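You operate a simulated robot arm through the tools that you are given. There is no shell and no other tool.

You are at the controls of a simulated robot arm. One attempt, no reset.

JOB
Level the back, swing the armrest out, wipe its pad with cleaner, and lock it stowed again.
Fine: drive with the hand control; use the green pad and put it back; wipe while the armrest is out. Where these are worked on the way, their far stop is far enough and under half their travel is too little: armrest. What is to be rubbed or washed off counts as gone when no trace of it is left.

It is judged by the outcome, as a careful person would: the job done as asked, and still so three seconds after it is handed in. It fails if anything else is knocked over, pushed out of place, dropped, spilled or broken.

ROBOT AND FRAMES
A 6-joint arm with a fingered hand, fixed in place. Base frame: the origin is on the floor under the middle of its stand, x ahead of it, y to its left, z up. Units: cm, degrees, N and s.
It reaches about 134.6 cm from its shoulder. Its first joint turns from -149.0 to 149.0 degrees. Payload 3.5 kg.
The TCP is the grasp point between the finger pads, 2.6 cm short of the fingertips. In the tool frame z runs along the fingers and y along their closing line. The gripper opens to 13.2 cm; its body begins 7.3 cm behind the TCP. The gripper is a hand of 4 fingers: y runs from the thumb to the fingers, the wrist lies at [0, 0, -23.4] in the tool frame.
Orientation is that of the tool frame in the base frame, as [roll, pitch, yaw] about the fixed x, y, z axes, in that order (R = Rz(yaw) Ry(pitch) Rx(roll)). With the fingers straight down and closing along the base's y, the tool's x points along the base's -x, its y along +y and its z along -z.

CONTROLS
- The arm moves only by the tool nudge_tool. Its argument "series" is a list of rows, each an object of numbers (a shift or turn left out is 0): "dx", "dy", "dz": the shift along the tool's x, y, z in cm; "ax", "ay", "az": the turn, a rotation vector about the tool's x, y, z in degrees. In form: [{"dx": .., "dy": .., "dz": .., "ax": .., "ay": .., "az": ..}, ...]. A call has 1 to 20 rows; each row is the pose to reach, as a shift and turn from the pose commanded when the call began, along the tool's axes at that moment. Each row takes 0.2 s and may step no farther than 5 cm and 8.6 degrees from the row before; otherwise, the whole call is refused. A pose out of reach is approached as far as the arm can. The call stops where the force on the tool passes 90 N (or 10 N more than at its start, if that is more) or the arm is blocked; 0.2 s more then pass. In this call time passes only in rows, and 0.2 s behind the last. The reply holds the time, the measured pose of the TCP, the force on the tool along the base axes, the opening and the grip force, in the units named above and with some noise, with the torque about the TCP (base axes, N m) and any sound that the robot's microphone picked up.
- Cameras (640 x 400 px; columns grow to the right, rows downward): "scene" is fixed at [20.56, -65.45, 132.62]; the picture's right is [0.06, 1.00, 0.00], its down [-0.55, 0.04, -0.83] and it looks along [-0.83, 0.05, 0.56] (base axes); focal length 214 px, centre (320, 200). "wrist" rides on the gripper at [6.8, 0.2, -9.7] in the tool frame; the picture's right is [-0.03, 1.00, 0.00], its down [-0.82, -0.02, -0.58] and it looks along [-0.58, -0.01, 0.82] (tool axes); focal length 270 px, centre (320, 200).
- snapshot(camera): a new picture of that camera. No time passes.
- lift_body(by): slides the trunk up (or, below 0, down) by that many cm; the arm rides with it, the base frame stays. It gives what a move gives, with no picture.
- finger_targets(finger1, finger2, finger3, thumb_bend): sets how far each is bent, from 0 (flat) to 1 (curled in); at 0.3 the hand is open as for a grip, at 0.7 the pads meet at the TCP. One left out holds its place. A second passes; each finger stops where it meets its share of the squeeze, and holds until it gets a number again. It is the only way to open and close the hand. It gives what a move gives, with no picture; readings hold the bend of each and the force on the fingers (four entries, about 0 where the hand has none), thumb and palm.
- probe_pixels(camera, pixels): for up to 12 pixels [column, row] of the newest picture of that camera ("zoom" is the newest enlarged one), the place [x, y, z] in the base frame of the surface seen there, good to about 0.3 cm, but the place of the scene camera against the robot may be out by one fixed shift of up to 1.8 cm in any direction. No time passes.
- close_up(camera, box): a new picture of the part [left, top, right, bottom] of that camera's present view, enlarged. No time passes.
- finish_job(): hands the job in; it is judged then, once.

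Unless the task says otherwise, let go and move clear before handing in.

The tools are called as a command line: name --argument value ..., lists and objects as JSON in quotes. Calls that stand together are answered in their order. nudge_tool: Moves the arm, as the interface text tells. Its arguments: {"type":"object","properties":{"series":{"type":"array","items":{"type":"object","properties":{"dx":{"type":"number"},"dy":{"type":"number"},"dz":{"type":"number"},"ax":{"type":"number"},"ay":{"type":"number"},"az":{"type":"number"}}}}},"required":["series"]} The other tools are called the same way: lift_body (by) moves the trunk up or down; finger_targets (finger1, finger2, finger3, thumb_bend) moves the fingers one by one; snapshot (camera) takes a picture; probe_pixels (camera, pixels) gives the place of the surface under pixels of a picture; close_up (camera, box) takes an enlarged picture of a part of a camera's view; finish_job () hands the job in.

At the start:

```text
time_s: 0.0
eef_pos: [24.82, -53.42, 104.51]
tcp_rot: [180.0, 0.0, 180.0]
force: [-0.1, 1.1, -0.1]
moment: [-0.01, 0.03, 0.01]
finger_gap: 13.17
gripper_force: 0.1
shape: jaw
bend: [0.3, 0.3, 0.3, 0.3]
finger forces: [0.0, 0.1, 0.0, 0.0, 0.0, 0.0]
trunk travel left (down, up): [-94.4, 2.6]
```

scene: 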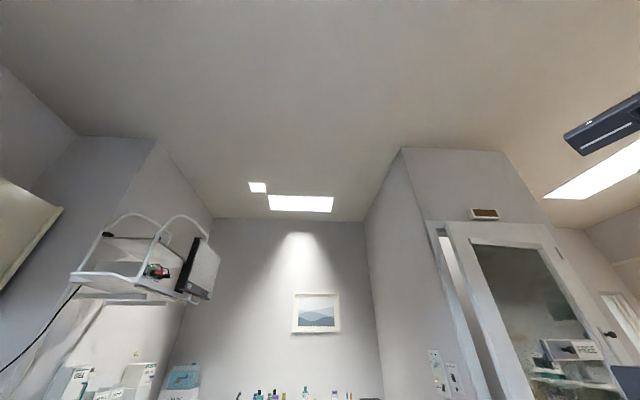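
wrist: 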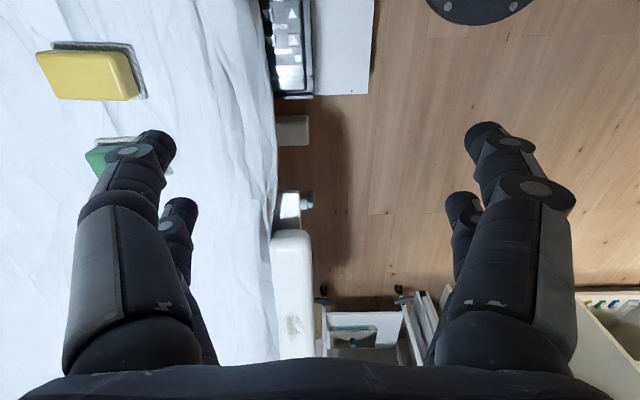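

The wrist view shows a white-sheeted couch on the left with a yellow pad (90,75) and a green pad (115,155), some device at (290,50) and an armrest-like white part at (290,290). I'll take larger views before moving.

close_up --camera "wrist" --box '[0, 0, 320, 200]'

close_up --camera "wrist" --box '[200, 180, 480, 360]'

close_up --camera "wrist" --box '[240, 0, 400, 100]'

close_up --camera "scene" --box '[0, 200, 320, 400]'

```text
2.00 times, centred on (160, 100) of wrist
```

zoom: 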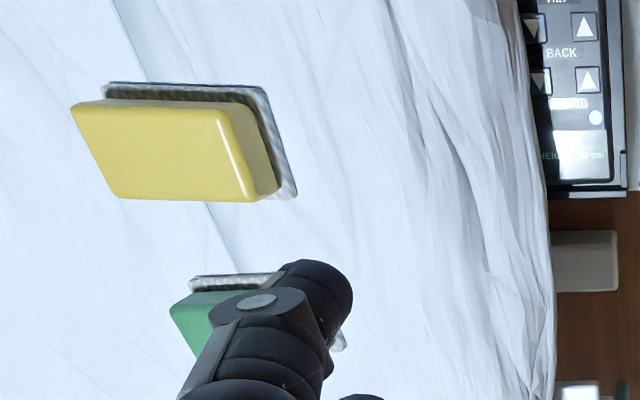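

```text
2.22 times, centred on (340, 270) of wrist
```

zoom: 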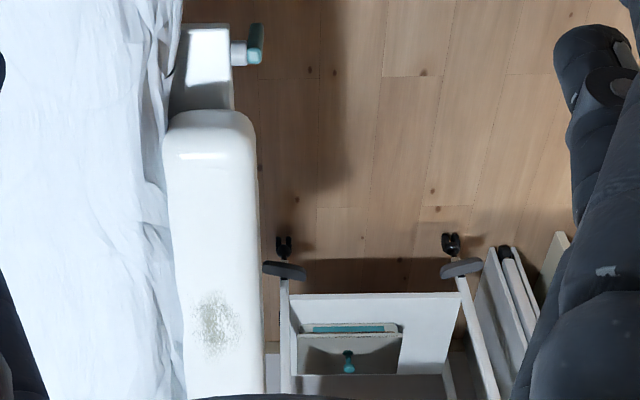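

```text
4.00 times, centred on (320, 50) of wrist
```

zoom: 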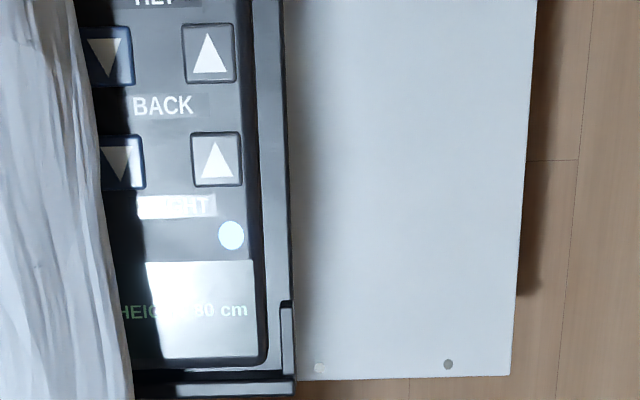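

```text
2.00 times, centred on (160, 300) of scene
```

zoom: 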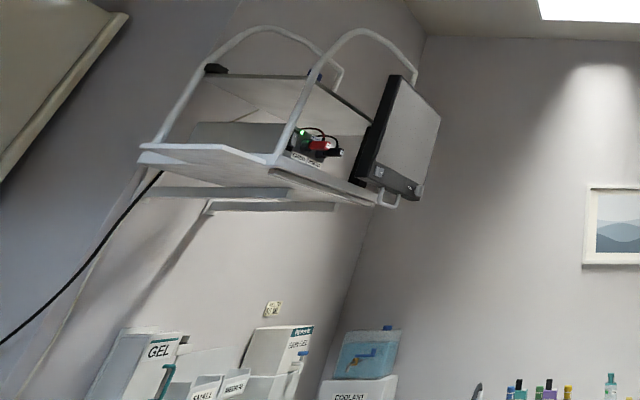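

The hand control (panel with "BACK" at about (300,27) of the wrist view) sits at the bed's edge, and the armrest with a grey smudge lies at about (293,325). I'll probe positions of these things and then look around.

snapshot --camera "wrist"

probe_pixels --camera "wrist" --pixels '[[90, 75], [105, 158], [110, 135], [294, 12], [270, 40], [340, 50], [293, 130], [290, 205], [308, 200], [290, 240], [293, 325], [230, 130]]'

```text
taken
```

wrist: 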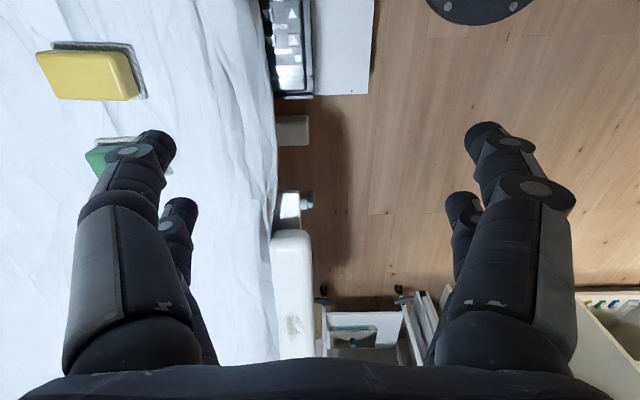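

```text
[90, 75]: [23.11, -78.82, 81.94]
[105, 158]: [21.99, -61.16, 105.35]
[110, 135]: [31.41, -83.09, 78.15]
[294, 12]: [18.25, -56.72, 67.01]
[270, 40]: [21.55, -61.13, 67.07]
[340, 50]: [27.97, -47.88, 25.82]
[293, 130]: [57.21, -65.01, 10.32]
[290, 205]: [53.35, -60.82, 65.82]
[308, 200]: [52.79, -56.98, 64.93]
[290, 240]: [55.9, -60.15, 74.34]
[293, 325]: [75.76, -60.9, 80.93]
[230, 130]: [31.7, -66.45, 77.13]
```

Probes put the couch top at z≈77, y<-62, with the armrest climbing from (56,-60,74) to (76,-61,81), so the back is tilted up. I'll back off and up to get a wider view.

nudge_tool --series '[{"dx": 2, "dz": -4}, {"dx": 4, "dz": -8}, {"dx": 6, "dz": -12}, {"dx": 8, "dz": -16}, {"dx": 10, "dz": -20}, {"dx": 12, "dz": -24}]'

snapshot --camera "wrist"

snapshot --camera "scene"

```text
time_s: 1.4
eef_pos: [12.65, -53.37, 104.55]
tcp_rot: [180.0, 0.0, -179.9]
force: [0.3, -0.8, 0.1]
moment: [0.0, 0.0, 0.02]
finger_gap: 13.24
gripper_force: 0.1
shape: jaw
bend: [0.3, 0.3, 0.3, 0.3]
finger forces: [0.0, 0.1, 0.1, 0.0, 0.0, 0.0]
out of reach, approached as far as the arm can: row 1, 2, 3, 4, 5, 6
trunk travel left (down, up): [-94.4, 2.6]
```

```text
taken
```

wrist: 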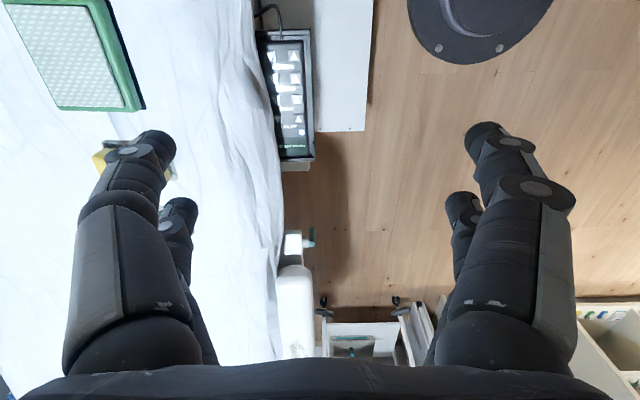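

```text
taken
```

scene: 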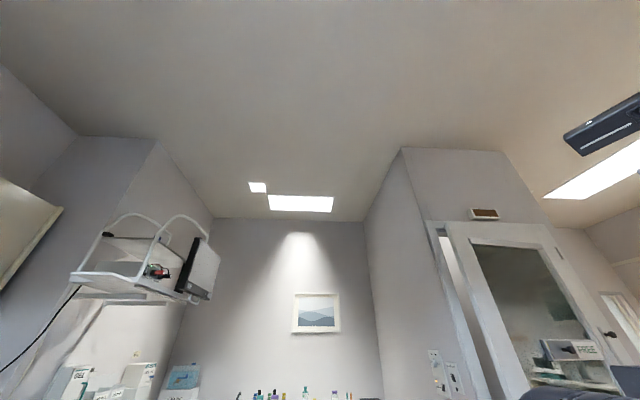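

Height is limited here, but the view now shows the hand control fully at (290,90), a green-rimmed item at (70,50), the yellow pad behind a finger, and a dark round thing at (480,25). I'll enlarge these.

close_up --camera "wrist" --box '[240, 10, 400, 180]'

close_up --camera "wrist" --box '[0, 0, 240, 150]'

close_up --camera "wrist" --box '[240, 220, 460, 360]'

probe_pixels --camera "wrist" --pixels '[[60, 50], [130, 95], [290, 50], [290, 145], [296, 60], [300, 132], [340, 100], [293, 240], [310, 240], [295, 275], [295, 340], [220, 150]]'

```text
2.35 times, centred on (320, 95) of wrist
```

zoom: 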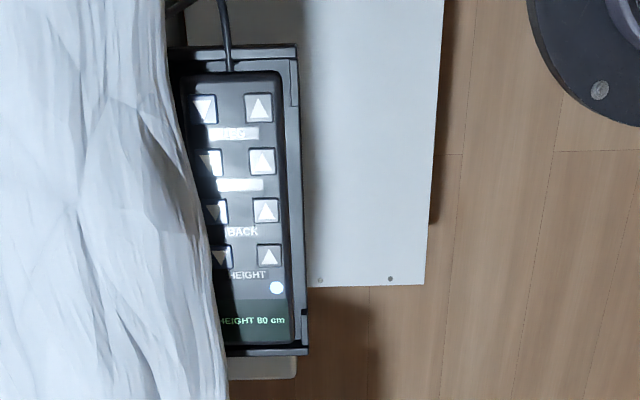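

```text
2.67 times, centred on (120, 75) of wrist
```

zoom: 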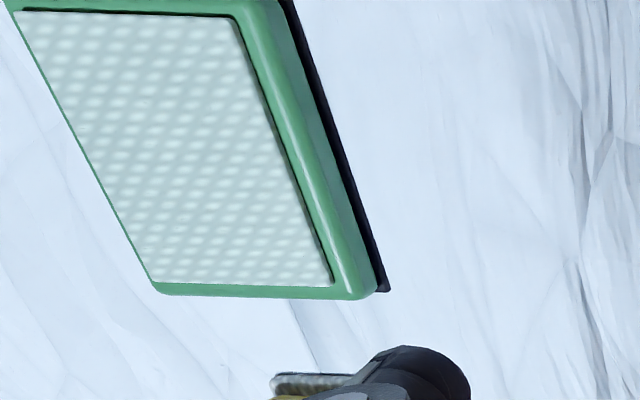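

```text
2.86 times, centred on (350, 290) of wrist
```

zoom: 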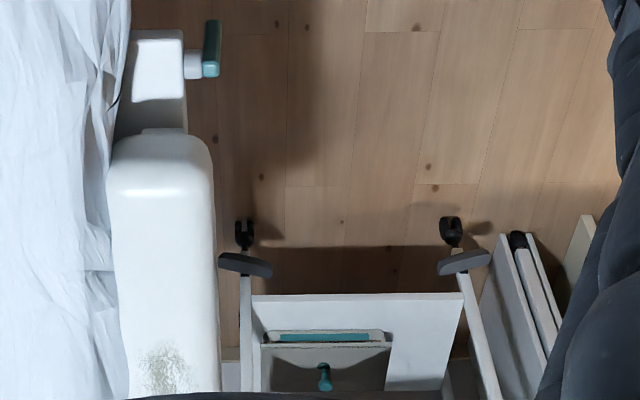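

```text
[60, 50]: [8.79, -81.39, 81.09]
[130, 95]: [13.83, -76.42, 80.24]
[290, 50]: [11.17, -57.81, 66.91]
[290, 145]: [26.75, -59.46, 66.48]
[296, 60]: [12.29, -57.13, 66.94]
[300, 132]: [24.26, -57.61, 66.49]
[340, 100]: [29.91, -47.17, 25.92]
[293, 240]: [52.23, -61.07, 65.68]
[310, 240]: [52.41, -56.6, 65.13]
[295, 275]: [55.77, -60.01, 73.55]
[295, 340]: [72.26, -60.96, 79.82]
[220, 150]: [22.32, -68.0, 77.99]
```

Besides the hand control (legible: …/BACK/HEIGHT rows), I see a green-rimmed pad at about (9,-81,81), a yellow block at (23,-79,82) and maybe another green one near (33,-83). I'll check the scene camera's obstacles by probing, then move over for a better look.

probe_pixels --camera "scene" --pixels '[[150, 280], [200, 270], [110, 220], [80, 275], [20, 230], [180, 375], [310, 395], [320, 320], [600, 120], [560, 360], [630, 380]]'

nudge_tool --series '[{"dx": 3, "dy": -3}, {"dx": 6, "dy": -6}, {"dx": 9, "dy": -9}, {"dx": 12, "dy": -12}]'

snapshot --camera "wrist"

```text
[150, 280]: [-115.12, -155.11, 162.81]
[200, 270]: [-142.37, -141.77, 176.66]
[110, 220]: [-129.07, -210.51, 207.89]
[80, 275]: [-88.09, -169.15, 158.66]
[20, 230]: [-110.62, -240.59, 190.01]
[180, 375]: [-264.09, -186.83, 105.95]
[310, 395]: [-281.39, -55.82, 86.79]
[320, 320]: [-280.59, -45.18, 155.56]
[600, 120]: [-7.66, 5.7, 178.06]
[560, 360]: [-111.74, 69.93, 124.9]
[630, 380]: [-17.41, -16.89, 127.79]
```

```text
time_s: 2.4
eef_pos: [8.02, -65.74, 104.56]
tcp_rot: [-179.7, -1.6, 175.7]
force: [0.3, 0.2, -0.1]
moment: [-0.02, -0.01, -0.03]
finger_gap: 13.19
gripper_force: 0.1
shape: jaw
bend: [0.3, 0.3, 0.3, 0.3]
finger forces: [0.0, 0.0, 0.1, 0.0, 0.1, 0.0]
out of reach, approached as far as the arm can: row 1, 2, 3, 4
trunk travel left (down, up): [-94.4, 2.6]
```

```text
taken
```

wrist: 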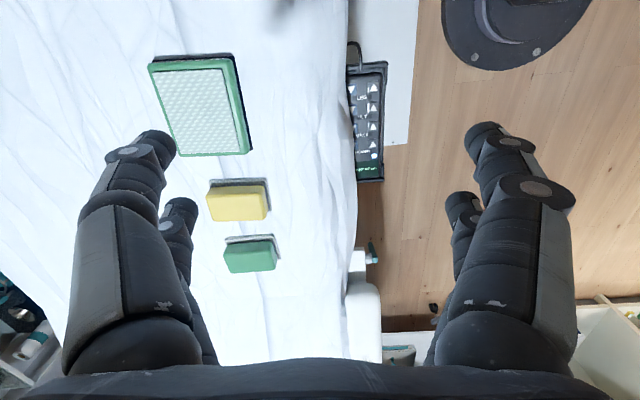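

Three items lie on the couch: a green-rimmed white-textured tray (200,105), a yellow pad (238,202) and a green pad (250,255). I'll zoom in on all of them plus the control and the surroundings.

close_up --camera "wrist" --box '[130, 40, 290, 160]'

close_up --camera "wrist" --box '[180, 160, 310, 290]'

close_up --camera "wrist" --box '[320, 30, 420, 200]'

close_up --camera "wrist" --box '[310, 220, 470, 370]'

close_up --camera "wrist" --box '[0, 250, 120, 400]'

probe_pixels --camera "wrist" --pixels '[[200, 105], [160, 80], [240, 145], [238, 205], [265, 195], [212, 190], [250, 258], [272, 245], [230, 245], [280, 330], [150, 30], [300, 200]]'

```text
3.33 times, centred on (210, 100) of wrist
```

zoom: 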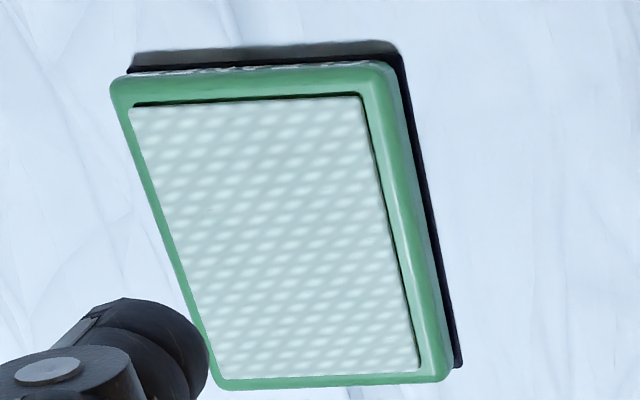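

```text
3.08 times, centred on (245, 225) of wrist
```

zoom: 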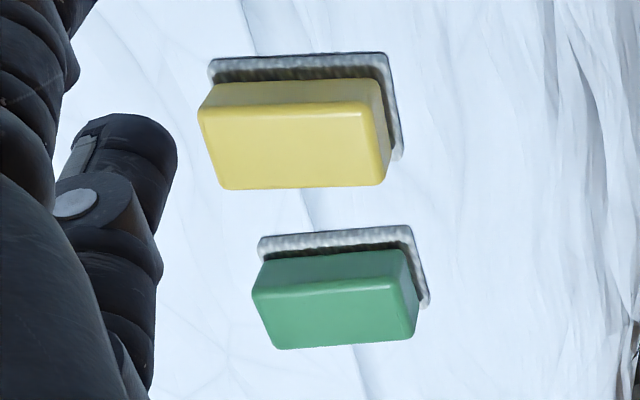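

```text
2.35 times, centred on (370, 115) of wrist
```

zoom: 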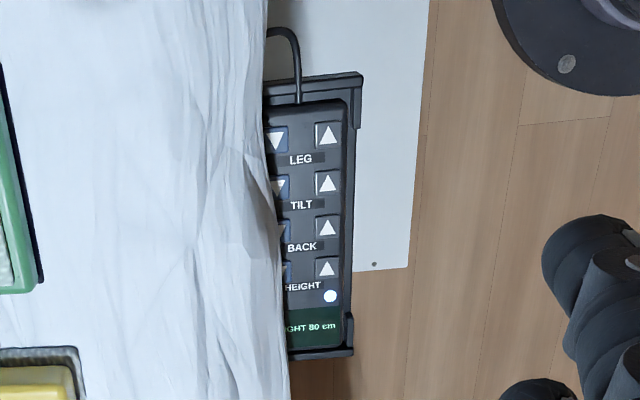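

```text
2.67 times, centred on (390, 295) of wrist
```

zoom: 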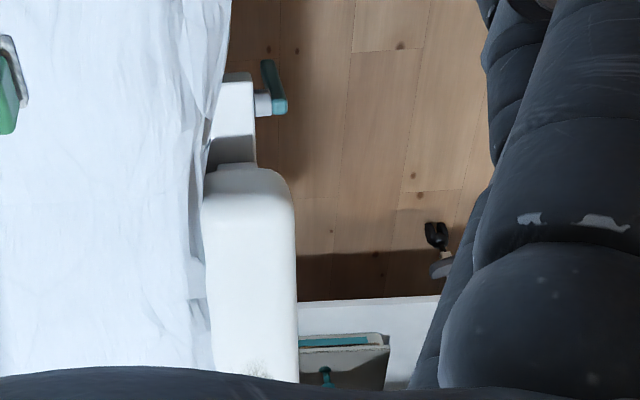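

```text
2.67 times, centred on (60, 325) of wrist
```

zoom: 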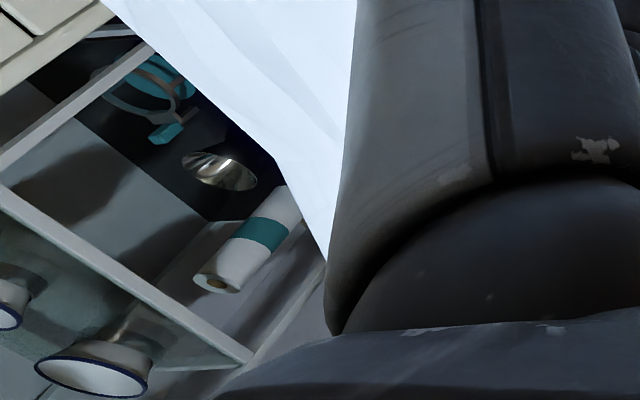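

```text
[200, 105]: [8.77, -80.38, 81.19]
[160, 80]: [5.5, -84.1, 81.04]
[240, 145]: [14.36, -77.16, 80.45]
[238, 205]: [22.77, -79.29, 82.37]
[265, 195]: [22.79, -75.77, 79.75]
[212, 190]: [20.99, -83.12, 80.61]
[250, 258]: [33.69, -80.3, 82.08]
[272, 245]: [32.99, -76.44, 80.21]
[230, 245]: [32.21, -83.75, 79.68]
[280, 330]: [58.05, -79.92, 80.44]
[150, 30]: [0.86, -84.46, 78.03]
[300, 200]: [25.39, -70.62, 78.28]
```

The cleaner seems to be the soaked mat in the green-rimmed tray at (9,-80,81); the hand control rows read LEG, TILT, BACK, HEIGHT with the down buttons partly hidden by the sheet. A teal lever at (53,-57,65) is probably the armrest latch. I'll test a small step down to learn where my commanded pose is.

nudge_tool --series '[{"dz": 2}]'

```text
time_s: 2.8
eef_pos: [8.05, -65.48, 104.58]
tcp_rot: [-179.8, -1.4, 175.8]
force: [0.8, 0.6, 0.3]
moment: [0.01, -0.01, -0.02]
finger_gap: 13.18
gripper_force: 0.1
shape: jaw
bend: [0.3, 0.3, 0.3, 0.3]
finger forces: [0.0, 0.0, 0.0, 0.0, 0.1, 0.2]
out of reach, approached as far as the arm can: row 1
trunk travel left (down, up): [-94.4, 2.6]
```

The commanded pose is still at about z=126, so I'll bring it back to z≈104.5 and then travel to over the floor near (42,-42) to see the armrest and lever.

nudge_tool --series '[{"dz": 4.4}, {"dz": 8.8}, {"dz": 13.2}, {"dz": 17.6}, {"dz": 22}, {"dx": -4, "dy": 2.3, "dz": 22}, {"dx": -8, "dy": 4.6, "dz": 22}, {"dx": -12, "dy": 7, "dz": 22}, {"dx": -16, "dy": 9.3, "dz": 22}, {"dx": -20, "dy": 11.6, "dz": 22}, {"dx": -24, "dy": 14, "dz": 22}, {"dx": -28, "dy": 16.3, "dz": 22}, {"dx": -32, "dy": 18.6, "dz": 22}, {"dx": -36, "dy": 21, "dz": 22}, {"dx": -40, "dy": 23.3, "dz": 22}]'

snapshot --camera "wrist"

```text
time_s: 6.0
eef_pos: [48.39, -45.69, 104.61]
tcp_rot: [-179.7, -1.5, 175.7]
force: [0.3, -0.5, 0.1]
moment: [0.02, 0.01, 0.01]
finger_gap: 13.2
gripper_force: 0.0
shape: jaw
bend: [0.3, 0.3, 0.3, 0.3]
finger forces: [0.0, 0.0, 0.0, 0.1, 0.0, 0.0]
out of reach, approached as far as the arm can: row 1, 2, 3, 4, 5, 6, 7, 8, 9, 10, 11, 12, 13, 14, 15
trunk travel left (down, up): [-94.4, 2.6]
```

```text
taken
```

wrist: 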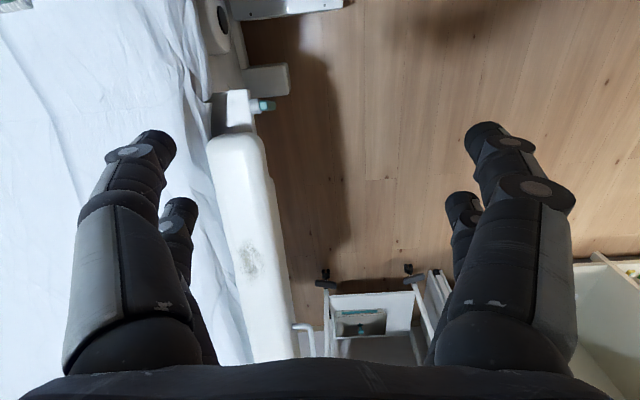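

The view shows the armrest from (230,140) with the smudge at (248,262) and the latch at (262,105). The reach notice persists, so I'll step down a few cm to see if pose follows.

nudge_tool --series '[{"dz": 2}, {"dz": 4}]'

close_up --camera "wrist" --box '[180, 60, 380, 360]'

close_up --camera "wrist" --box '[180, 0, 340, 140]'

```text
time_s: 6.6
eef_pos: [48.43, -45.71, 104.59]
tcp_rot: [-179.6, -1.5, 175.6]
force: [-0.1, 0.1, 0.2]
moment: [-0.01, 0.01, -0.01]
finger_gap: 13.19
gripper_force: 0.2
shape: jaw
bend: [0.3, 0.3, 0.3, 0.3]
finger forces: [0.0, 0.0, 0.0, 0.0, 0.1, 0.0]
out of reach, approached as far as the arm can: row 1, 2
trunk travel left (down, up): [-94.4, 2.6]
```

```text
1.33 times, centred on (280, 210) of wrist
```

zoom: 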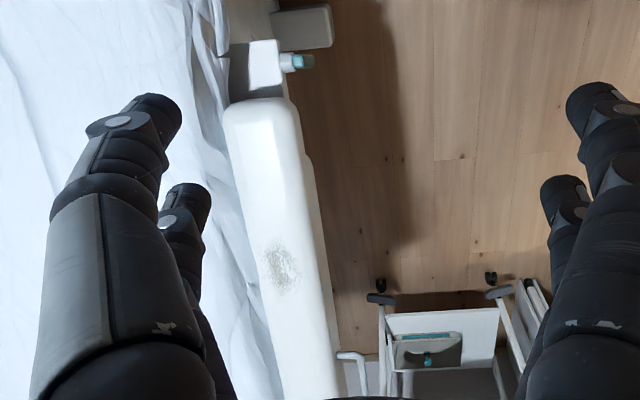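

```text
2.86 times, centred on (260, 70) of wrist
```

zoom: 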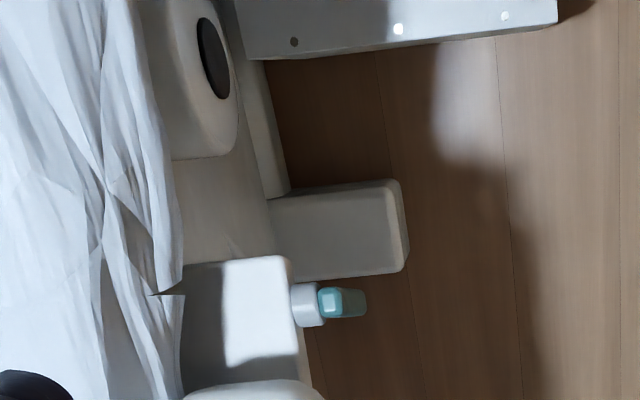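

Vertical steps do nothing in either direction while horizontal ones work, so height may come only from the trunk. I'll test a pure horizontal move and small turns to learn what the arm can do.

nudge_tool --series '[{"dx": 2}]'

nudge_tool --series '[{"ax": 8}]'

nudge_tool --series '[{"ay": 8}]'

nudge_tool --series '[{"az": 8}]'

```text
time_s: 7.0
eef_pos: [46.49, -45.47, 104.54]
tcp_rot: [-179.7, -1.5, 175.7]
force: [0.2, -0.6, 0.4]
moment: [0.0, -0.04, 0.01]
finger_gap: 13.22
gripper_force: 0.0
shape: jaw
bend: [0.3, 0.3, 0.3, 0.3]
finger forces: [0.0, 0.0, 0.0, 0.1, 0.0, 0.0]
trunk travel left (down, up): [-94.4, 2.6]
```

```text
time_s: 7.4
eef_pos: [46.38, -45.6, 104.9]
tcp_rot: [-171.7, -1.4, 175.8]
force: [-1.0, 0.0, -0.5]
moment: [-0.03, 0.02, 0.01]
finger_gap: 13.17
gripper_force: 0.0
shape: jaw
bend: [0.3, 0.3, 0.3, 0.3]
finger forces: [0.0, 0.0, 0.1, 0.0, 0.0, 0.1]
trunk travel left (down, up): [-94.4, 2.6]
```

```text
time_s: 7.8
eef_pos: [46.51, -45.37, 105.13]
tcp_rot: [-171.7, -9.4, 174.6]
force: [-0.1, -0.4, -0.4]
moment: [0.0, 0.01, -0.01]
finger_gap: 13.19
gripper_force: 0.0
shape: jaw
bend: [0.3, 0.3, 0.3, 0.3]
finger forces: [0.0, 0.1, 0.0, 0.0, 0.1, 0.1]
trunk travel left (down, up): [-94.4, 2.6]
```

```text
time_s: 8.2
eef_pos: [46.52, -45.36, 105.14]
tcp_rot: [-170.3, -8.3, 166.5]
force: [-0.6, 0.6, 0.3]
moment: [-0.06, 0.01, -0.04]
finger_gap: 13.18
gripper_force: 0.1
shape: jaw
bend: [0.3, 0.3, 0.3, 0.3]
finger forces: [0.0, 0.0, 0.2, 0.1, 0.1, 0.0]
trunk travel left (down, up): [-94.4, 2.6]
```

So this is a planar arm whose wrist height comes from the trunk alone, while the wrist can tilt freely. I'll undo the test tilts and then find out which finger is which.

nudge_tool --series '[{"az": -8}]'

nudge_tool --series '[{"ay": -8}]'

nudge_tool --series '[{"ax": -8}]'

nudge_tool --series '[{"ax": -0.3, "ay": -1.5, "az": -4.3}]'

finger_targets --finger1 0.0 --finger2 1.0 --finger3 1.0 --thumb_bend 1.0

snapshot --camera "wrist"

```text
time_s: 8.6
eef_pos: [46.53, -45.34, 105.14]
tcp_rot: [-171.6, -9.4, 174.6]
force: [-0.2, 0.8, -0.3]
moment: [-0.06, 0.01, 0.03]
finger_gap: 13.2
gripper_force: 0.1
shape: jaw
bend: [0.3, 0.3, 0.3, 0.3]
finger forces: [0.0, 0.1, 0.0, 0.0, 0.0, 0.0]
trunk travel left (down, up): [-94.4, 2.6]
```

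```text
time_s: 9.0
eef_pos: [46.44, -45.27, 104.89]
tcp_rot: [-171.7, -1.4, 175.8]
force: [0.0, -0.8, 0.0]
moment: [-0.04, -0.01, -0.01]
finger_gap: 13.2
gripper_force: 0.0
shape: jaw
bend: [0.3, 0.3, 0.3, 0.3]
finger forces: [0.0, 0.0, 0.1, 0.1, 0.0, 0.1]
trunk travel left (down, up): [-94.4, 2.6]
```

```text
time_s: 9.4
eef_pos: [46.72, -45.46, 104.52]
tcp_rot: [-179.8, -1.5, 175.7]
force: [-0.5, 0.1, 0.1]
moment: [0.0, -0.01, -0.01]
finger_gap: 13.21
gripper_force: 0.1
shape: jaw
bend: [0.3, 0.3, 0.3, 0.3]
finger forces: [0.0, 0.0, 0.0, 0.0, 0.1, 0.0]
out of reach, approached as far as the arm can: row 1
trunk travel left (down, up): [-94.4, 2.6]
```

```text
time_s: 9.8
eef_pos: [46.62, -45.28, 104.63]
tcp_rot: [179.8, 0.0, -180.0]
force: [-0.3, -0.5, -0.4]
moment: [0.01, 0.02, 0.01]
finger_gap: 13.18
gripper_force: 0.0
shape: jaw
bend: [0.3, 0.3, 0.3, 0.3]
finger forces: [0.1, 0.0, 0.0, 0.1, 0.1, 0.0]
trunk travel left (down, up): [-94.4, 2.6]
```

```text
time_s: 10.8
eef_pos: [46.62, -45.33, 104.54]
tcp_rot: [179.9, 0.0, 180.0]
force: [-0.3, 0.1, -0.1]
moment: [-0.01, -0.01, -0.01]
finger_gap: 6.21
gripper_force: 0.1
shape: fingers
bend: [0.0, 0.74, 0.74, 1.0]
finger forces: [0.1, 0.0, 0.1, 0.0, 0.1, 0.0]
trunk travel left (down, up): [-94.4, 2.6]
```

```text
taken
```

wrist: 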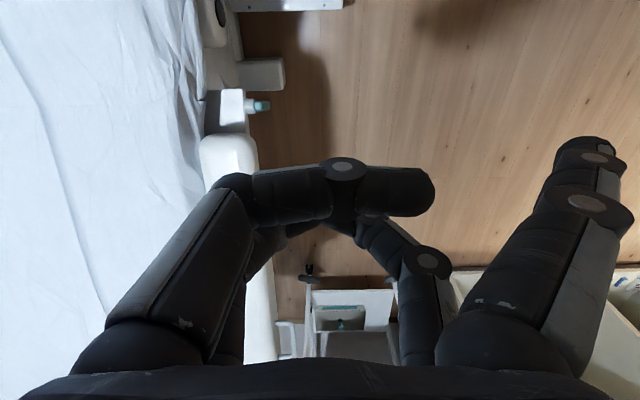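

Finger 1 is the one at the right near the camera. I'll identify the remaining digits by moving them individually.

finger_targets --finger1 0.3 --finger2 0.0 --finger3 0.3 --thumb_bend 0.3

snapshot --camera "wrist"

finger_targets --finger1 0.3 --finger2 0.3 --finger3 0.0 --thumb_bend 0.6

snapshot --camera "wrist"

```text
time_s: 11.8
eef_pos: [46.67, -45.37, 104.56]
tcp_rot: [179.9, 0.0, 180.0]
force: [0.1, 0.3, 0.1]
moment: [0.01, 0.01, -0.03]
finger_gap: 13.31
gripper_force: 0.0
shape: fingers
bend: [0.3, 0.0, 0.3, 0.3]
finger forces: [0.1, 0.0, 0.0, 0.0, 0.0, 0.0]
trunk travel left (down, up): [-94.4, 2.6]
```

```text
taken
```

wrist: 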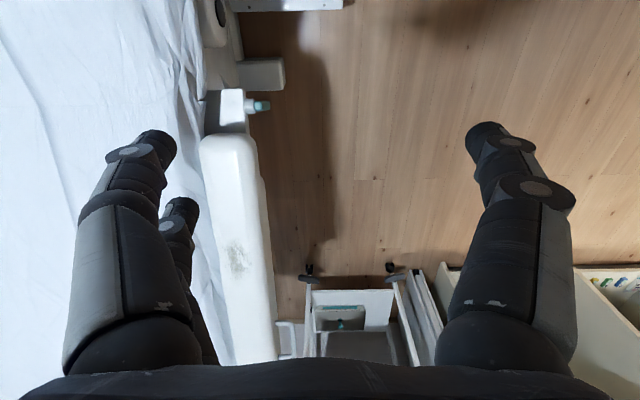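

```text
time_s: 12.8
eef_pos: [46.56, -45.36, 104.57]
tcp_rot: [179.9, 0.0, 179.9]
force: [-0.2, -1.1, 0.1]
moment: [-0.02, 0.02, 0.02]
finger_gap: 8.36
gripper_force: 0.0
shape: fingers
bend: [0.3, 0.3, 0.0, 0.6]
finger forces: [0.0, 0.0, 0.0, 0.0, 0.1, 0.0]
trunk travel left (down, up): [-94.4, 2.6]
```

```text
taken
```

wrist: 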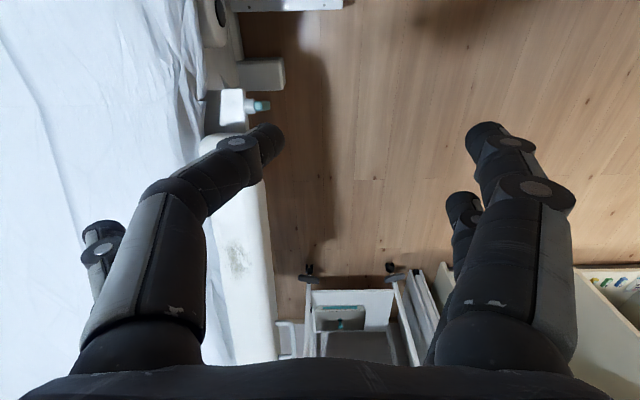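

Mapping is clear: finger1 right-near, finger2 right-far, thumb left-near, finger3 left-far. I'll curl the others, leave the thumb straight as the pressing digit, and move above the hand control while staying high.

finger_targets --finger1 1.0 --finger2 1.0 --finger3 1.0 --thumb_bend 0.3

nudge_tool --series '[{"dx": 4}, {"dx": 8}, {"dx": 12}, {"dx": 16}, {"dx": 20}, {"dx": 24}, {"dx": 28}, {"dx": 30}]'

snapshot --camera "wrist"

```text
time_s: 13.8
eef_pos: [46.52, -45.48, 104.64]
tcp_rot: [-180.0, 0.0, -179.9]
force: [0.0, -0.1, -0.6]
moment: [0.01, -0.02, 0.03]
finger_gap: 5.69
gripper_force: 0.0
shape: fingers
bend: [1.0, 1.0, 0.87, 0.3]
finger forces: [0.1, 0.0, 0.1, 0.1, 0.0, 0.1]
trunk travel left (down, up): [-94.4, 2.6]
```

```text
time_s: 15.6
eef_pos: [16.99, -47.23, 104.58]
tcp_rot: [179.9, 0.0, -180.0]
force: [0.9, 0.3, 0.4]
moment: [0.0, -0.01, -0.05]
finger_gap: 5.7
gripper_force: 0.1
shape: fingers
bend: [1.0, 1.0, 0.87, 0.3]
finger forces: [0.0, 0.0, 0.0, 0.1, 0.1, 0.1]
out of reach, approached as far as the arm can: row 7, 8
trunk travel left (down, up): [-94.4, 2.6]
```

```text
taken
```

wrist: 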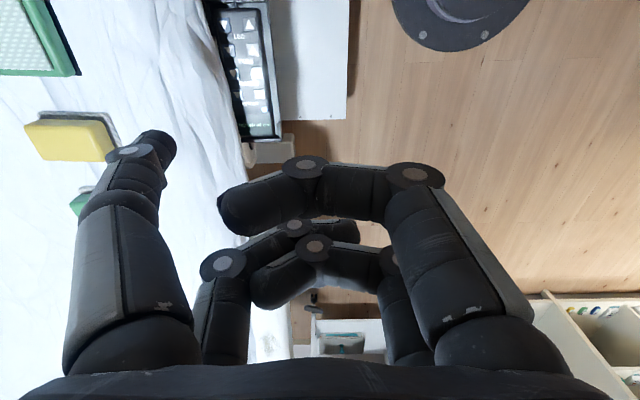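

The thumb is straight with its tip at about (160,145); other fingers are curled. I'll probe the tip to calibrate its offset and re-probe the control panel.

probe_pixels --camera "wrist" --pixels '[[160, 136], [172, 150], [145, 140], [168, 162], [250, 110], [254, 95], [246, 85], [240, 60], [238, 35], [275, 100], [270, 135], [235, 110]]'

close_up --camera "wrist" --box '[190, 0, 310, 160]'

```text
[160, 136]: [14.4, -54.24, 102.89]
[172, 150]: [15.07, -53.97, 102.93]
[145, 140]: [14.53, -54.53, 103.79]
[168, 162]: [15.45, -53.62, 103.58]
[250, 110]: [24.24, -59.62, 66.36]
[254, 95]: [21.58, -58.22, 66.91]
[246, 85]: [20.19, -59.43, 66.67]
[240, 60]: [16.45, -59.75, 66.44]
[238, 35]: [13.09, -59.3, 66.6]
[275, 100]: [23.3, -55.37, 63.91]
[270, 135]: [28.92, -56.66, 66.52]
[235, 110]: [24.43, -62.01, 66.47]
```

```text
2.50 times, centred on (250, 80) of wrist
```

zoom: 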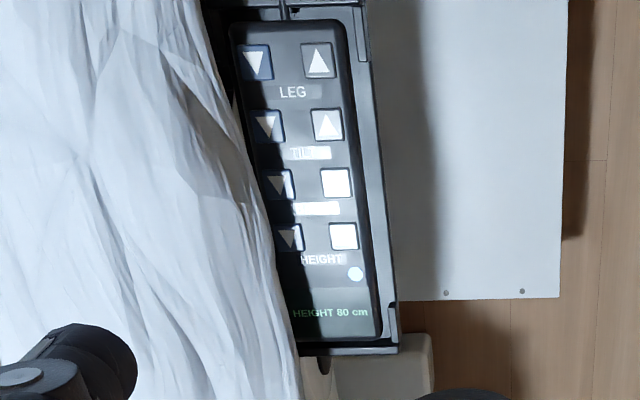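

The BACK ▼ button is at zoom (277,184). I'll probe the buttons on this enlarged view.

probe_pixels --camera "zoom" --pixels '[[277, 184], [268, 127], [287, 237], [255, 62], [335, 183], [342, 236], [308, 208], [260, 200], [250, 180], [225, 100], [375, 200], [362, 20]]'

```text
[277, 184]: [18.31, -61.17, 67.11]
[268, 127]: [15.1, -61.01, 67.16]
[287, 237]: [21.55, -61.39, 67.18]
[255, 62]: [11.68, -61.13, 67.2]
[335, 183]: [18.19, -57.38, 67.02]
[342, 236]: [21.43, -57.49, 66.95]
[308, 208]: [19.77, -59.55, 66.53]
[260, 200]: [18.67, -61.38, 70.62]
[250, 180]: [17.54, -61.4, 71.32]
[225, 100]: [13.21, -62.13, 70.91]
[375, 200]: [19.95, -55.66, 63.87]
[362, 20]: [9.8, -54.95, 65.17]
```

The BACK ▼ button is at (18.3,-61.2,67.1), right beside the sheet edge (y≈-61.4, z≈70.6), so I'll press it with the hand tilted. Before lowering the trunk ~40 cm, I'll turn the wrist to look toward -x and check for obstacles near the elbow.

nudge_tool --series '[{"az": 8.5}, {"az": 17}, {"az": 25.5}, {"az": 34}, {"az": 42.5}, {"az": 51}, {"az": 59.5}, {"az": 68}, {"az": 76.5}, {"az": 85}]'

snapshot --camera "wrist"

```text
time_s: 17.8
eef_pos: [17.05, -47.14, 104.67]
tcp_rot: [-180.0, 0.0, 95.0]
force: [-0.7, 0.3, 0.6]
moment: [0.02, 0.0, -0.01]
finger_gap: 5.68
gripper_force: 0.1
shape: fingers
bend: [1.0, 1.0, 0.87, 0.3]
finger forces: [0.0, 0.0, 0.1, 0.1, 0.0, 0.0]
trunk travel left (down, up): [-94.4, 2.6]
```

```text
taken
```

wrist: 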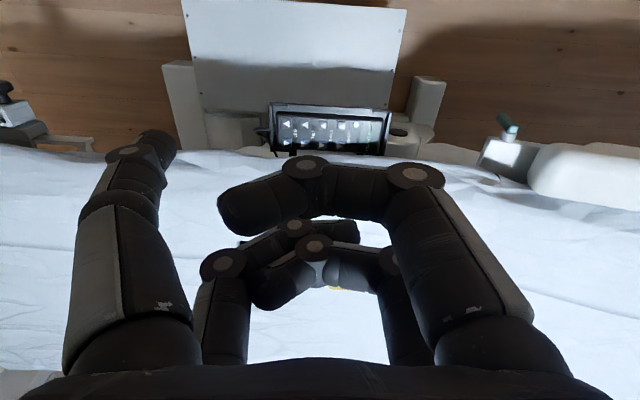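

This view looks across the couch: the control is at (330,130), the armrest at the right (590,180) and something at the far left (10,120). I'll turn farther to look toward -x.

nudge_tool --series '[{"az": 8.5}, {"az": 17}, {"az": 25.5}, {"az": 34}, {"az": 42.5}, {"az": 51}, {"az": 59.5}, {"az": 68}, {"az": 76.5}, {"az": 85}]'

snapshot --camera "wrist"

```text
time_s: 20.0
eef_pos: [17.11, -47.26, 104.62]
tcp_rot: [-179.9, 0.0, 9.9]
force: [0.3, 0.2, 0.1]
moment: [0.06, -0.01, 0.0]
finger_gap: 5.7
gripper_force: 0.1
shape: fingers
bend: [1.0, 1.0, 0.87, 0.3]
finger forces: [0.1, 0.0, 0.0, 0.0, 0.0, 0.0]
trunk travel left (down, up): [-94.4, 2.6]
```

```text
taken
```

wrist: 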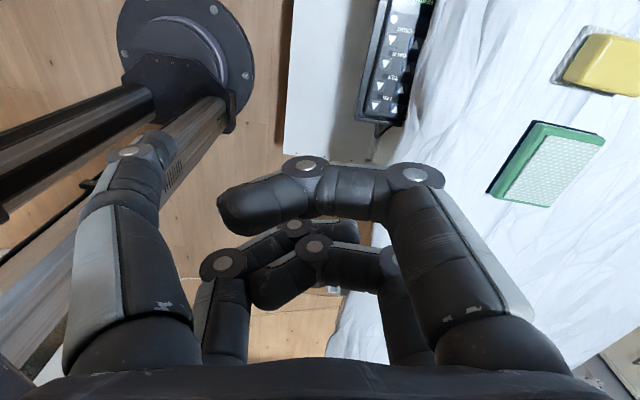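

The floor side near the elbow looks clear (only the robot's own column at left). I'll probe the curled fingers to know how low they hang compared with the straight thumb.

probe_pixels --camera "wrist" --pixels '[[305, 163], [350, 170], [415, 172], [250, 215], [240, 195], [430, 195], [225, 262], [295, 225], [318, 243], [150, 140], [165, 150], [380, 210]]'

```text
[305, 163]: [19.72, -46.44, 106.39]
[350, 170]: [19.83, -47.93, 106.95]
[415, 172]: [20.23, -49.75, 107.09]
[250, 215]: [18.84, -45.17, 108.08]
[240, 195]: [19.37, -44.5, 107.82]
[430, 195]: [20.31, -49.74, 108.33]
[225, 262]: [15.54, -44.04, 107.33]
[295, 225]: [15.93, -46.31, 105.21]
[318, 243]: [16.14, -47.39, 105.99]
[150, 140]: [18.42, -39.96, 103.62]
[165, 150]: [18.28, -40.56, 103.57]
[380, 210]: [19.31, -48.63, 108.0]
```

The curled fingers hang about 2 cm above the straight thumb's tip, which is enough. I'll turn back to yaw ≈170, then tilt about 20° so the thumb leans away from the couch.

nudge_tool --series '[{"az": -8}, {"az": -16}, {"az": -24}, {"az": -32}, {"az": -40}, {"az": -48}, {"az": -56}, {"az": -64}, {"az": -72}, {"az": -80}, {"az": -88}, {"az": -96}, {"az": -104}, {"az": -112}, {"az": -120}, {"az": -128}, {"az": -136}, {"az": -144}, {"az": -152}, {"az": -160}]'

nudge_tool --series '[{"dx": -2, "dy": -1, "dz": -0.1, "ax": 5}, {"dx": -3.5, "dy": -2, "dz": -0.36, "ax": 10}, {"dx": -4.5, "dy": -3.5, "dz": -0.8, "ax": 15}, {"dx": -5.2, "dy": -4.5, "dz": -1.41, "ax": 20}]'

snapshot --camera "wrist"

```text
time_s: 24.2
eef_pos: [17.12, -47.21, 104.61]
tcp_rot: [179.8, -0.1, 170.2]
force: [-0.3, 0.5, -0.1]
moment: [-0.02, 0.0, 0.03]
finger_gap: 5.68
gripper_force: 0.0
shape: fingers
bend: [1.0, 1.0, 0.87, 0.3]
finger forces: [0.0, 0.1, 0.1, 0.0, 0.0, 0.0]
trunk travel left (down, up): [-94.4, 2.6]
```

```text
time_s: 25.2
eef_pos: [21.65, -53.2, 105.96]
tcp_rot: [-160.0, -0.1, 170.0]
force: [0.4, 0.1, -0.3]
moment: [-0.01, 0.01, 0.02]
finger_gap: 5.66
gripper_force: 0.0
shape: fingers
bend: [1.0, 1.0, 0.87, 0.3]
finger forces: [0.0, 0.0, 0.1, 0.0, 0.0, 0.1]
out of reach, approached as far as the arm can: row 4
trunk travel left (down, up): [-94.4, 2.6]
```

```text
taken
```

wrist: 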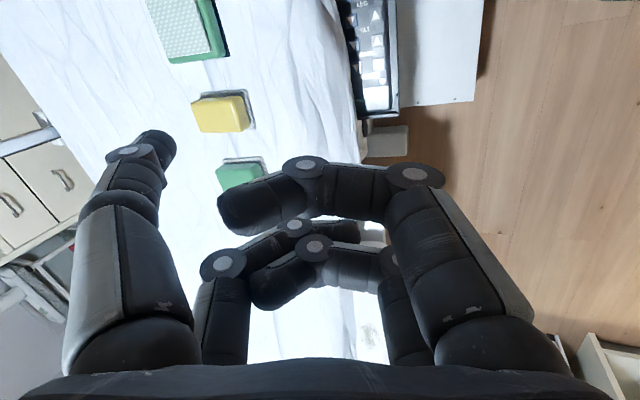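

The tilted pose is reached. I'll probe the thumb tip, then lower the trunk most of the way (30 cm) and look again.

probe_pixels --camera "wrist" --pixels '[[160, 136], [172, 150], [145, 138], [168, 162]]'

lift_body --by -10

```text
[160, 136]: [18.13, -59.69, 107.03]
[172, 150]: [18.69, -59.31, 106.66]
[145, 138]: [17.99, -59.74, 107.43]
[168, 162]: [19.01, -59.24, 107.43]
```

```text
time_s: 26.5
eef_pos: [21.75, -53.16, 95.94]
tcp_rot: [-160.3, -0.1, 170.1]
force: [-0.2, -0.7, 0.2]
moment: [0.0, 0.01, -0.01]
finger_gap: 5.67
gripper_force: 0.1
shape: fingers
bend: [1.0, 1.0, 0.87, 0.3]
finger forces: [0.1, 0.0, 0.0, 0.0, 0.0, 0.0]
trunk travel left (down, up): [-84.4, 12.6]
```

The trunk lowers smoothly with no contact. I'll lower 18 cm more and look at the panel and thumb.

lift_body --by -18

snapshot --camera "wrist"

probe_pixels --camera "wrist" --pixels '[[160, 136], [172, 150], [180, 100], [190, 120], [200, 80], [210, 100]]'

```text
time_s: 28.5
eef_pos: [21.78, -53.15, 77.98]
tcp_rot: [-160.1, 0.0, 170.0]
force: [-0.7, -0.4, -0.7]
moment: [0.0, 0.0, 0.01]
finger_gap: 5.67
gripper_force: 0.1
shape: fingers
bend: [1.0, 1.0, 0.87, 0.3]
finger forces: [0.0, 0.1, 0.0, 0.1, 0.0, 0.1]
trunk travel left (down, up): [-66.4, 30.6]
```

```text
taken
```

wrist: 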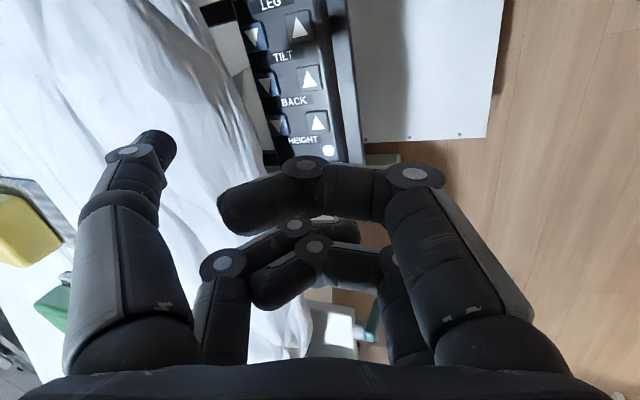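

```text
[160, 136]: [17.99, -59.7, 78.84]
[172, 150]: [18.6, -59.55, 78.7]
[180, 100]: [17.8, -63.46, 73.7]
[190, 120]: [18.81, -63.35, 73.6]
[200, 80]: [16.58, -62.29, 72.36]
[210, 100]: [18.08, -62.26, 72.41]
```

The thumb tip (≈(18.3,-60.3,78)) is about 11 cm above the BACK ▼ button, seen at (267,83). I'll lower 9 cm more with the thumb still beside the sheet, then look closely.

lift_body --by -9

snapshot --camera "wrist"

close_up --camera "wrist" --box '[90, 40, 290, 190]'

```text
time_s: 29.8
eef_pos: [21.66, -53.12, 69.05]
tcp_rot: [-160.3, -0.1, 170.0]
force: [-0.3, -0.2, -1.9]
moment: [-0.03, 0.0, -0.01]
finger_gap: 5.68
gripper_force: 0.0
shape: fingers
bend: [1.0, 1.0, 0.87, 0.3]
finger forces: [0.0, 0.1, 0.0, 0.1, 0.0, 0.0]
trunk travel left (down, up): [-57.4, 39.6]
```

```text
taken
```

wrist: 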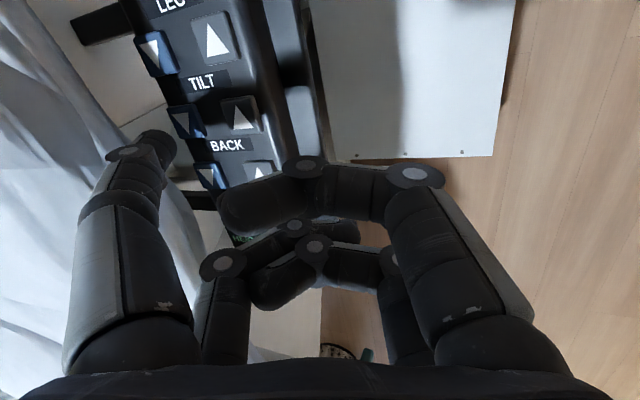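

```text
2.67 times, centred on (190, 115) of wrist
```

zoom: 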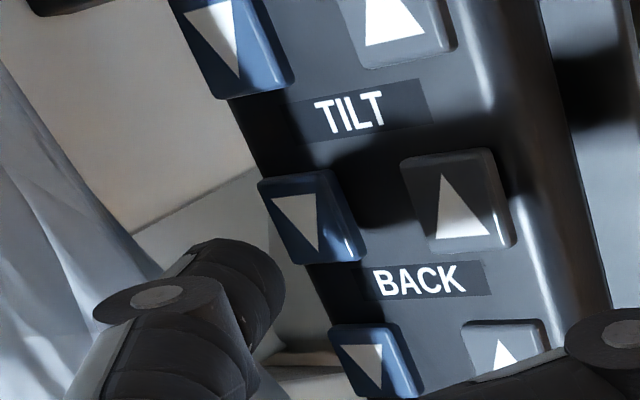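

Now BACK ▼ is clear at zoom (312,215), with the label BACK under it. I'll probe its face and the thumb tip.

probe_pixels --camera "zoom" --pixels '[[300, 215], [270, 188], [330, 178], [350, 250], [295, 255], [365, 360], [250, 260], [275, 290], [230, 245], [330, 110], [215, 200], [445, 215]]'

```text
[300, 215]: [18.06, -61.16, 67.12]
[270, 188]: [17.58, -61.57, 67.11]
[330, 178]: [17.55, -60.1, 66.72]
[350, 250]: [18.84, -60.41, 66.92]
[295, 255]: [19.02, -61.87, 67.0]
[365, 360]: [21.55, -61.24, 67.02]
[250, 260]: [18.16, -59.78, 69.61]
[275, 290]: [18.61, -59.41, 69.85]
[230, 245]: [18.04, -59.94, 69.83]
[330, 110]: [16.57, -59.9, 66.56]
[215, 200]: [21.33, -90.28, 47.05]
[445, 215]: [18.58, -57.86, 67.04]
```

The button spans about x 17.4–19.1, y -62…-60.2, top z 67.1; my thumb tip is at (18.2,-60.3,69.1). I'll slide 1 cm toward it and lower in small steps watching force.

nudge_tool --series '[{"dx": -0.09, "dy": -0.46, "dz": 0.17}, {"dx": -0.17, "dy": -0.93, "dz": 0.34}]'

lift_body --by -1.3

close_up --camera "wrist" --box '[90, 40, 290, 190]'

```text
time_s: 30.4
eef_pos: [21.73, -54.1, 68.93]
tcp_rot: [-160.2, -0.1, 170.0]
force: [0.1, -0.2, -0.5]
moment: [-0.01, -0.02, 0.01]
finger_gap: 5.66
gripper_force: 0.0
shape: fingers
bend: [1.0, 1.0, 0.87, 0.3]
finger forces: [0.0, 0.0, 0.0, 0.0, 0.1, 0.0]
trunk travel left (down, up): [-57.4, 39.6]
```

```text
time_s: 31.0
eef_pos: [21.76, -54.11, 67.65]
tcp_rot: [-160.2, -0.1, 169.9]
force: [-1.0, 0.7, -1.1]
moment: [-0.01, 0.03, 0.0]
finger_gap: 5.66
gripper_force: 0.1
shape: fingers
bend: [1.0, 1.0, 0.87, 0.3]
finger forces: [0.0, 0.0, 0.1, 0.0, 0.2, 0.0]
trunk travel left (down, up): [-56.1, 40.9]
```

```text
2.67 times, centred on (190, 115) of wrist
```

zoom: 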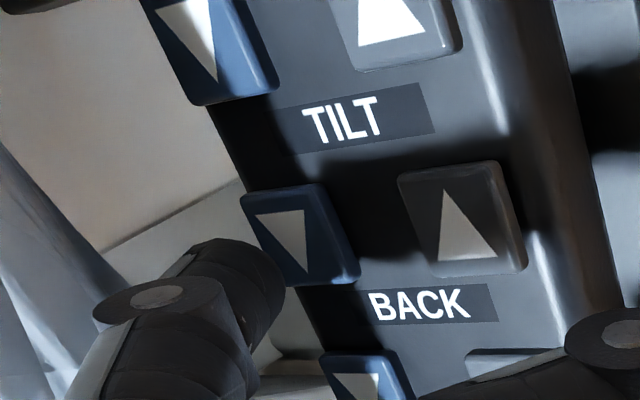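

The thumb tip looks slightly low-left of the button at zoom (265,285), partly from parallax. I'll probe to check alignment before pressing.

probe_pixels --camera "zoom" --pixels '[[300, 235], [250, 200], [325, 195], [352, 275], [290, 285], [240, 255], [270, 270], [282, 290], [265, 320], [215, 245], [250, 340], [245, 290]]'

```text
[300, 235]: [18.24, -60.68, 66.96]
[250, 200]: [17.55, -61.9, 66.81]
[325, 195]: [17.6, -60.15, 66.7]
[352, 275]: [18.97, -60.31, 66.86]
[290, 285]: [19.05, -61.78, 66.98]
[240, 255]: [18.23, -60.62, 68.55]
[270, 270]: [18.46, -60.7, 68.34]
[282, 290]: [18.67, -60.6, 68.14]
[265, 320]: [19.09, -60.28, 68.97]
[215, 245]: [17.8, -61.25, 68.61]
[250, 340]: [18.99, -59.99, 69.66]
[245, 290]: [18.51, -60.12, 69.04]
```

Probes confirm the thumb tip (≈(18.4,-61.1)) is over the button (center (18.3,-61.05)). I'll lower slowly to press.

lift_body --by -0.5

lift_body --by -0.2

```text
time_s: 31.5
eef_pos: [21.74, -54.04, 67.16]
tcp_rot: [-160.2, -0.1, 170.0]
force: [0.2, -0.7, -0.6]
moment: [-0.02, 0.02, -0.03]
finger_gap: 5.67
gripper_force: 0.1
shape: fingers
bend: [1.0, 1.0, 0.87, 0.3]
finger forces: [0.0, 0.0, 0.0, 0.1, 0.0, 0.0]
trunk travel left (down, up): [-55.6, 41.4]
```

```text
time_s: 32.0
eef_pos: [21.83, -54.17, 67.04]
tcp_rot: [-160.2, 0.0, 170.0]
force: [-0.1, 0.5, 0.7]
moment: [-0.04, 0.03, 0.0]
finger_gap: 5.66
gripper_force: 0.5
shape: fingers
bend: [1.0, 1.0, 0.87, 0.3]
finger forces: [0.0, 0.0, 0.0, 0.0, 0.6, 0.0]
trunk travel left (down, up): [-55.4, 41.6]
```

A first touch shows on the thumb (0.6 N). I'll continue in 0.2 cm steps.

lift_body --by -0.2

lift_body --by -0.2

snapshot --camera "wrist"

```text
time_s: 32.6
eef_pos: [21.76, -54.1, 66.7]
tcp_rot: [-160.2, -0.1, 169.9]
force: [-0.1, 0.4, 1.8]
moment: [-0.07, 0.05, -0.02]
finger_gap: 5.7
gripper_force: 0.4
shape: fingers
bend: [1.0, 1.0, 0.87, 0.3]
finger forces: [0.0, 0.1, 0.0, 0.0, 1.3, 0.0]
trunk travel left (down, up): [-55.2, 41.8]
```

```text
time_s: 33.1
eef_pos: [21.75, -54.17, 66.55]
tcp_rot: [-160.2, -0.1, 170.0]
force: [0.5, 0.6, 1.7]
moment: [-0.17, 0.06, 0.01]
finger_gap: 5.67
gripper_force: 0.9
shape: fingers
bend: [1.0, 1.0, 0.87, 0.3]
finger forces: [0.0, 0.0, 0.0, 0.1, 2.1, 0.0]
trunk travel left (down, up): [-55.0, 42.0]
heard: click
```

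```text
taken
```

wrist: 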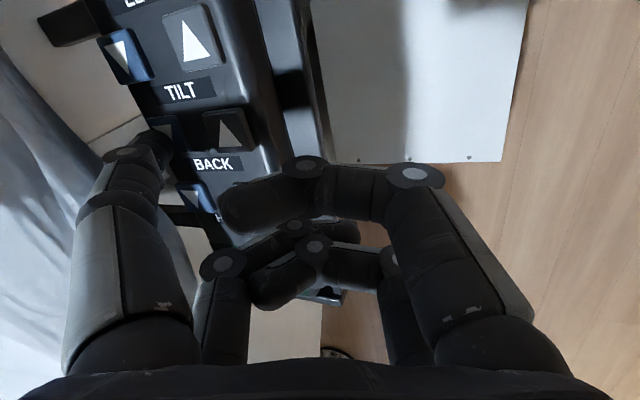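

A click was heard, so the button is pressed. I'll hold it for a second and check for sound and movement.

nudge_tool --series '[{"dz": 0}, {"dz": 0}, {"dz": 0}, {"dz": 0}]'

snapshot --camera "wrist"

```text
time_s: 34.1
eef_pos: [21.73, -54.15, 66.54]
tcp_rot: [-160.2, -0.1, 170.0]
force: [0.0, 1.3, 1.6]
moment: [-0.13, 0.06, 0.0]
finger_gap: 5.72
gripper_force: 0.8
shape: fingers
bend: [1.0, 1.0, 0.87, 0.3]
finger forces: [0.0, 0.0, 0.0, 0.0, 2.1, 0.0]
trunk travel left (down, up): [-55.0, 42.0]
```

```text
taken
```

wrist: 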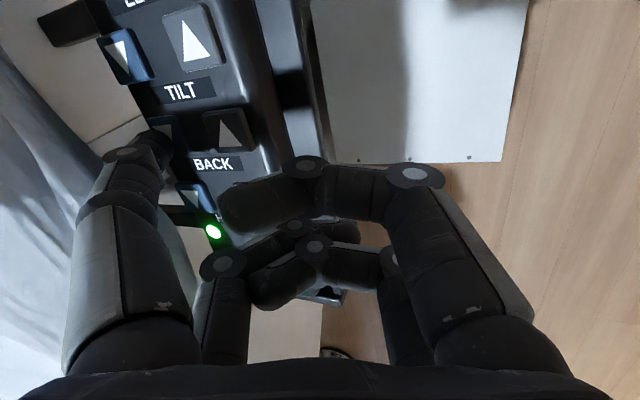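

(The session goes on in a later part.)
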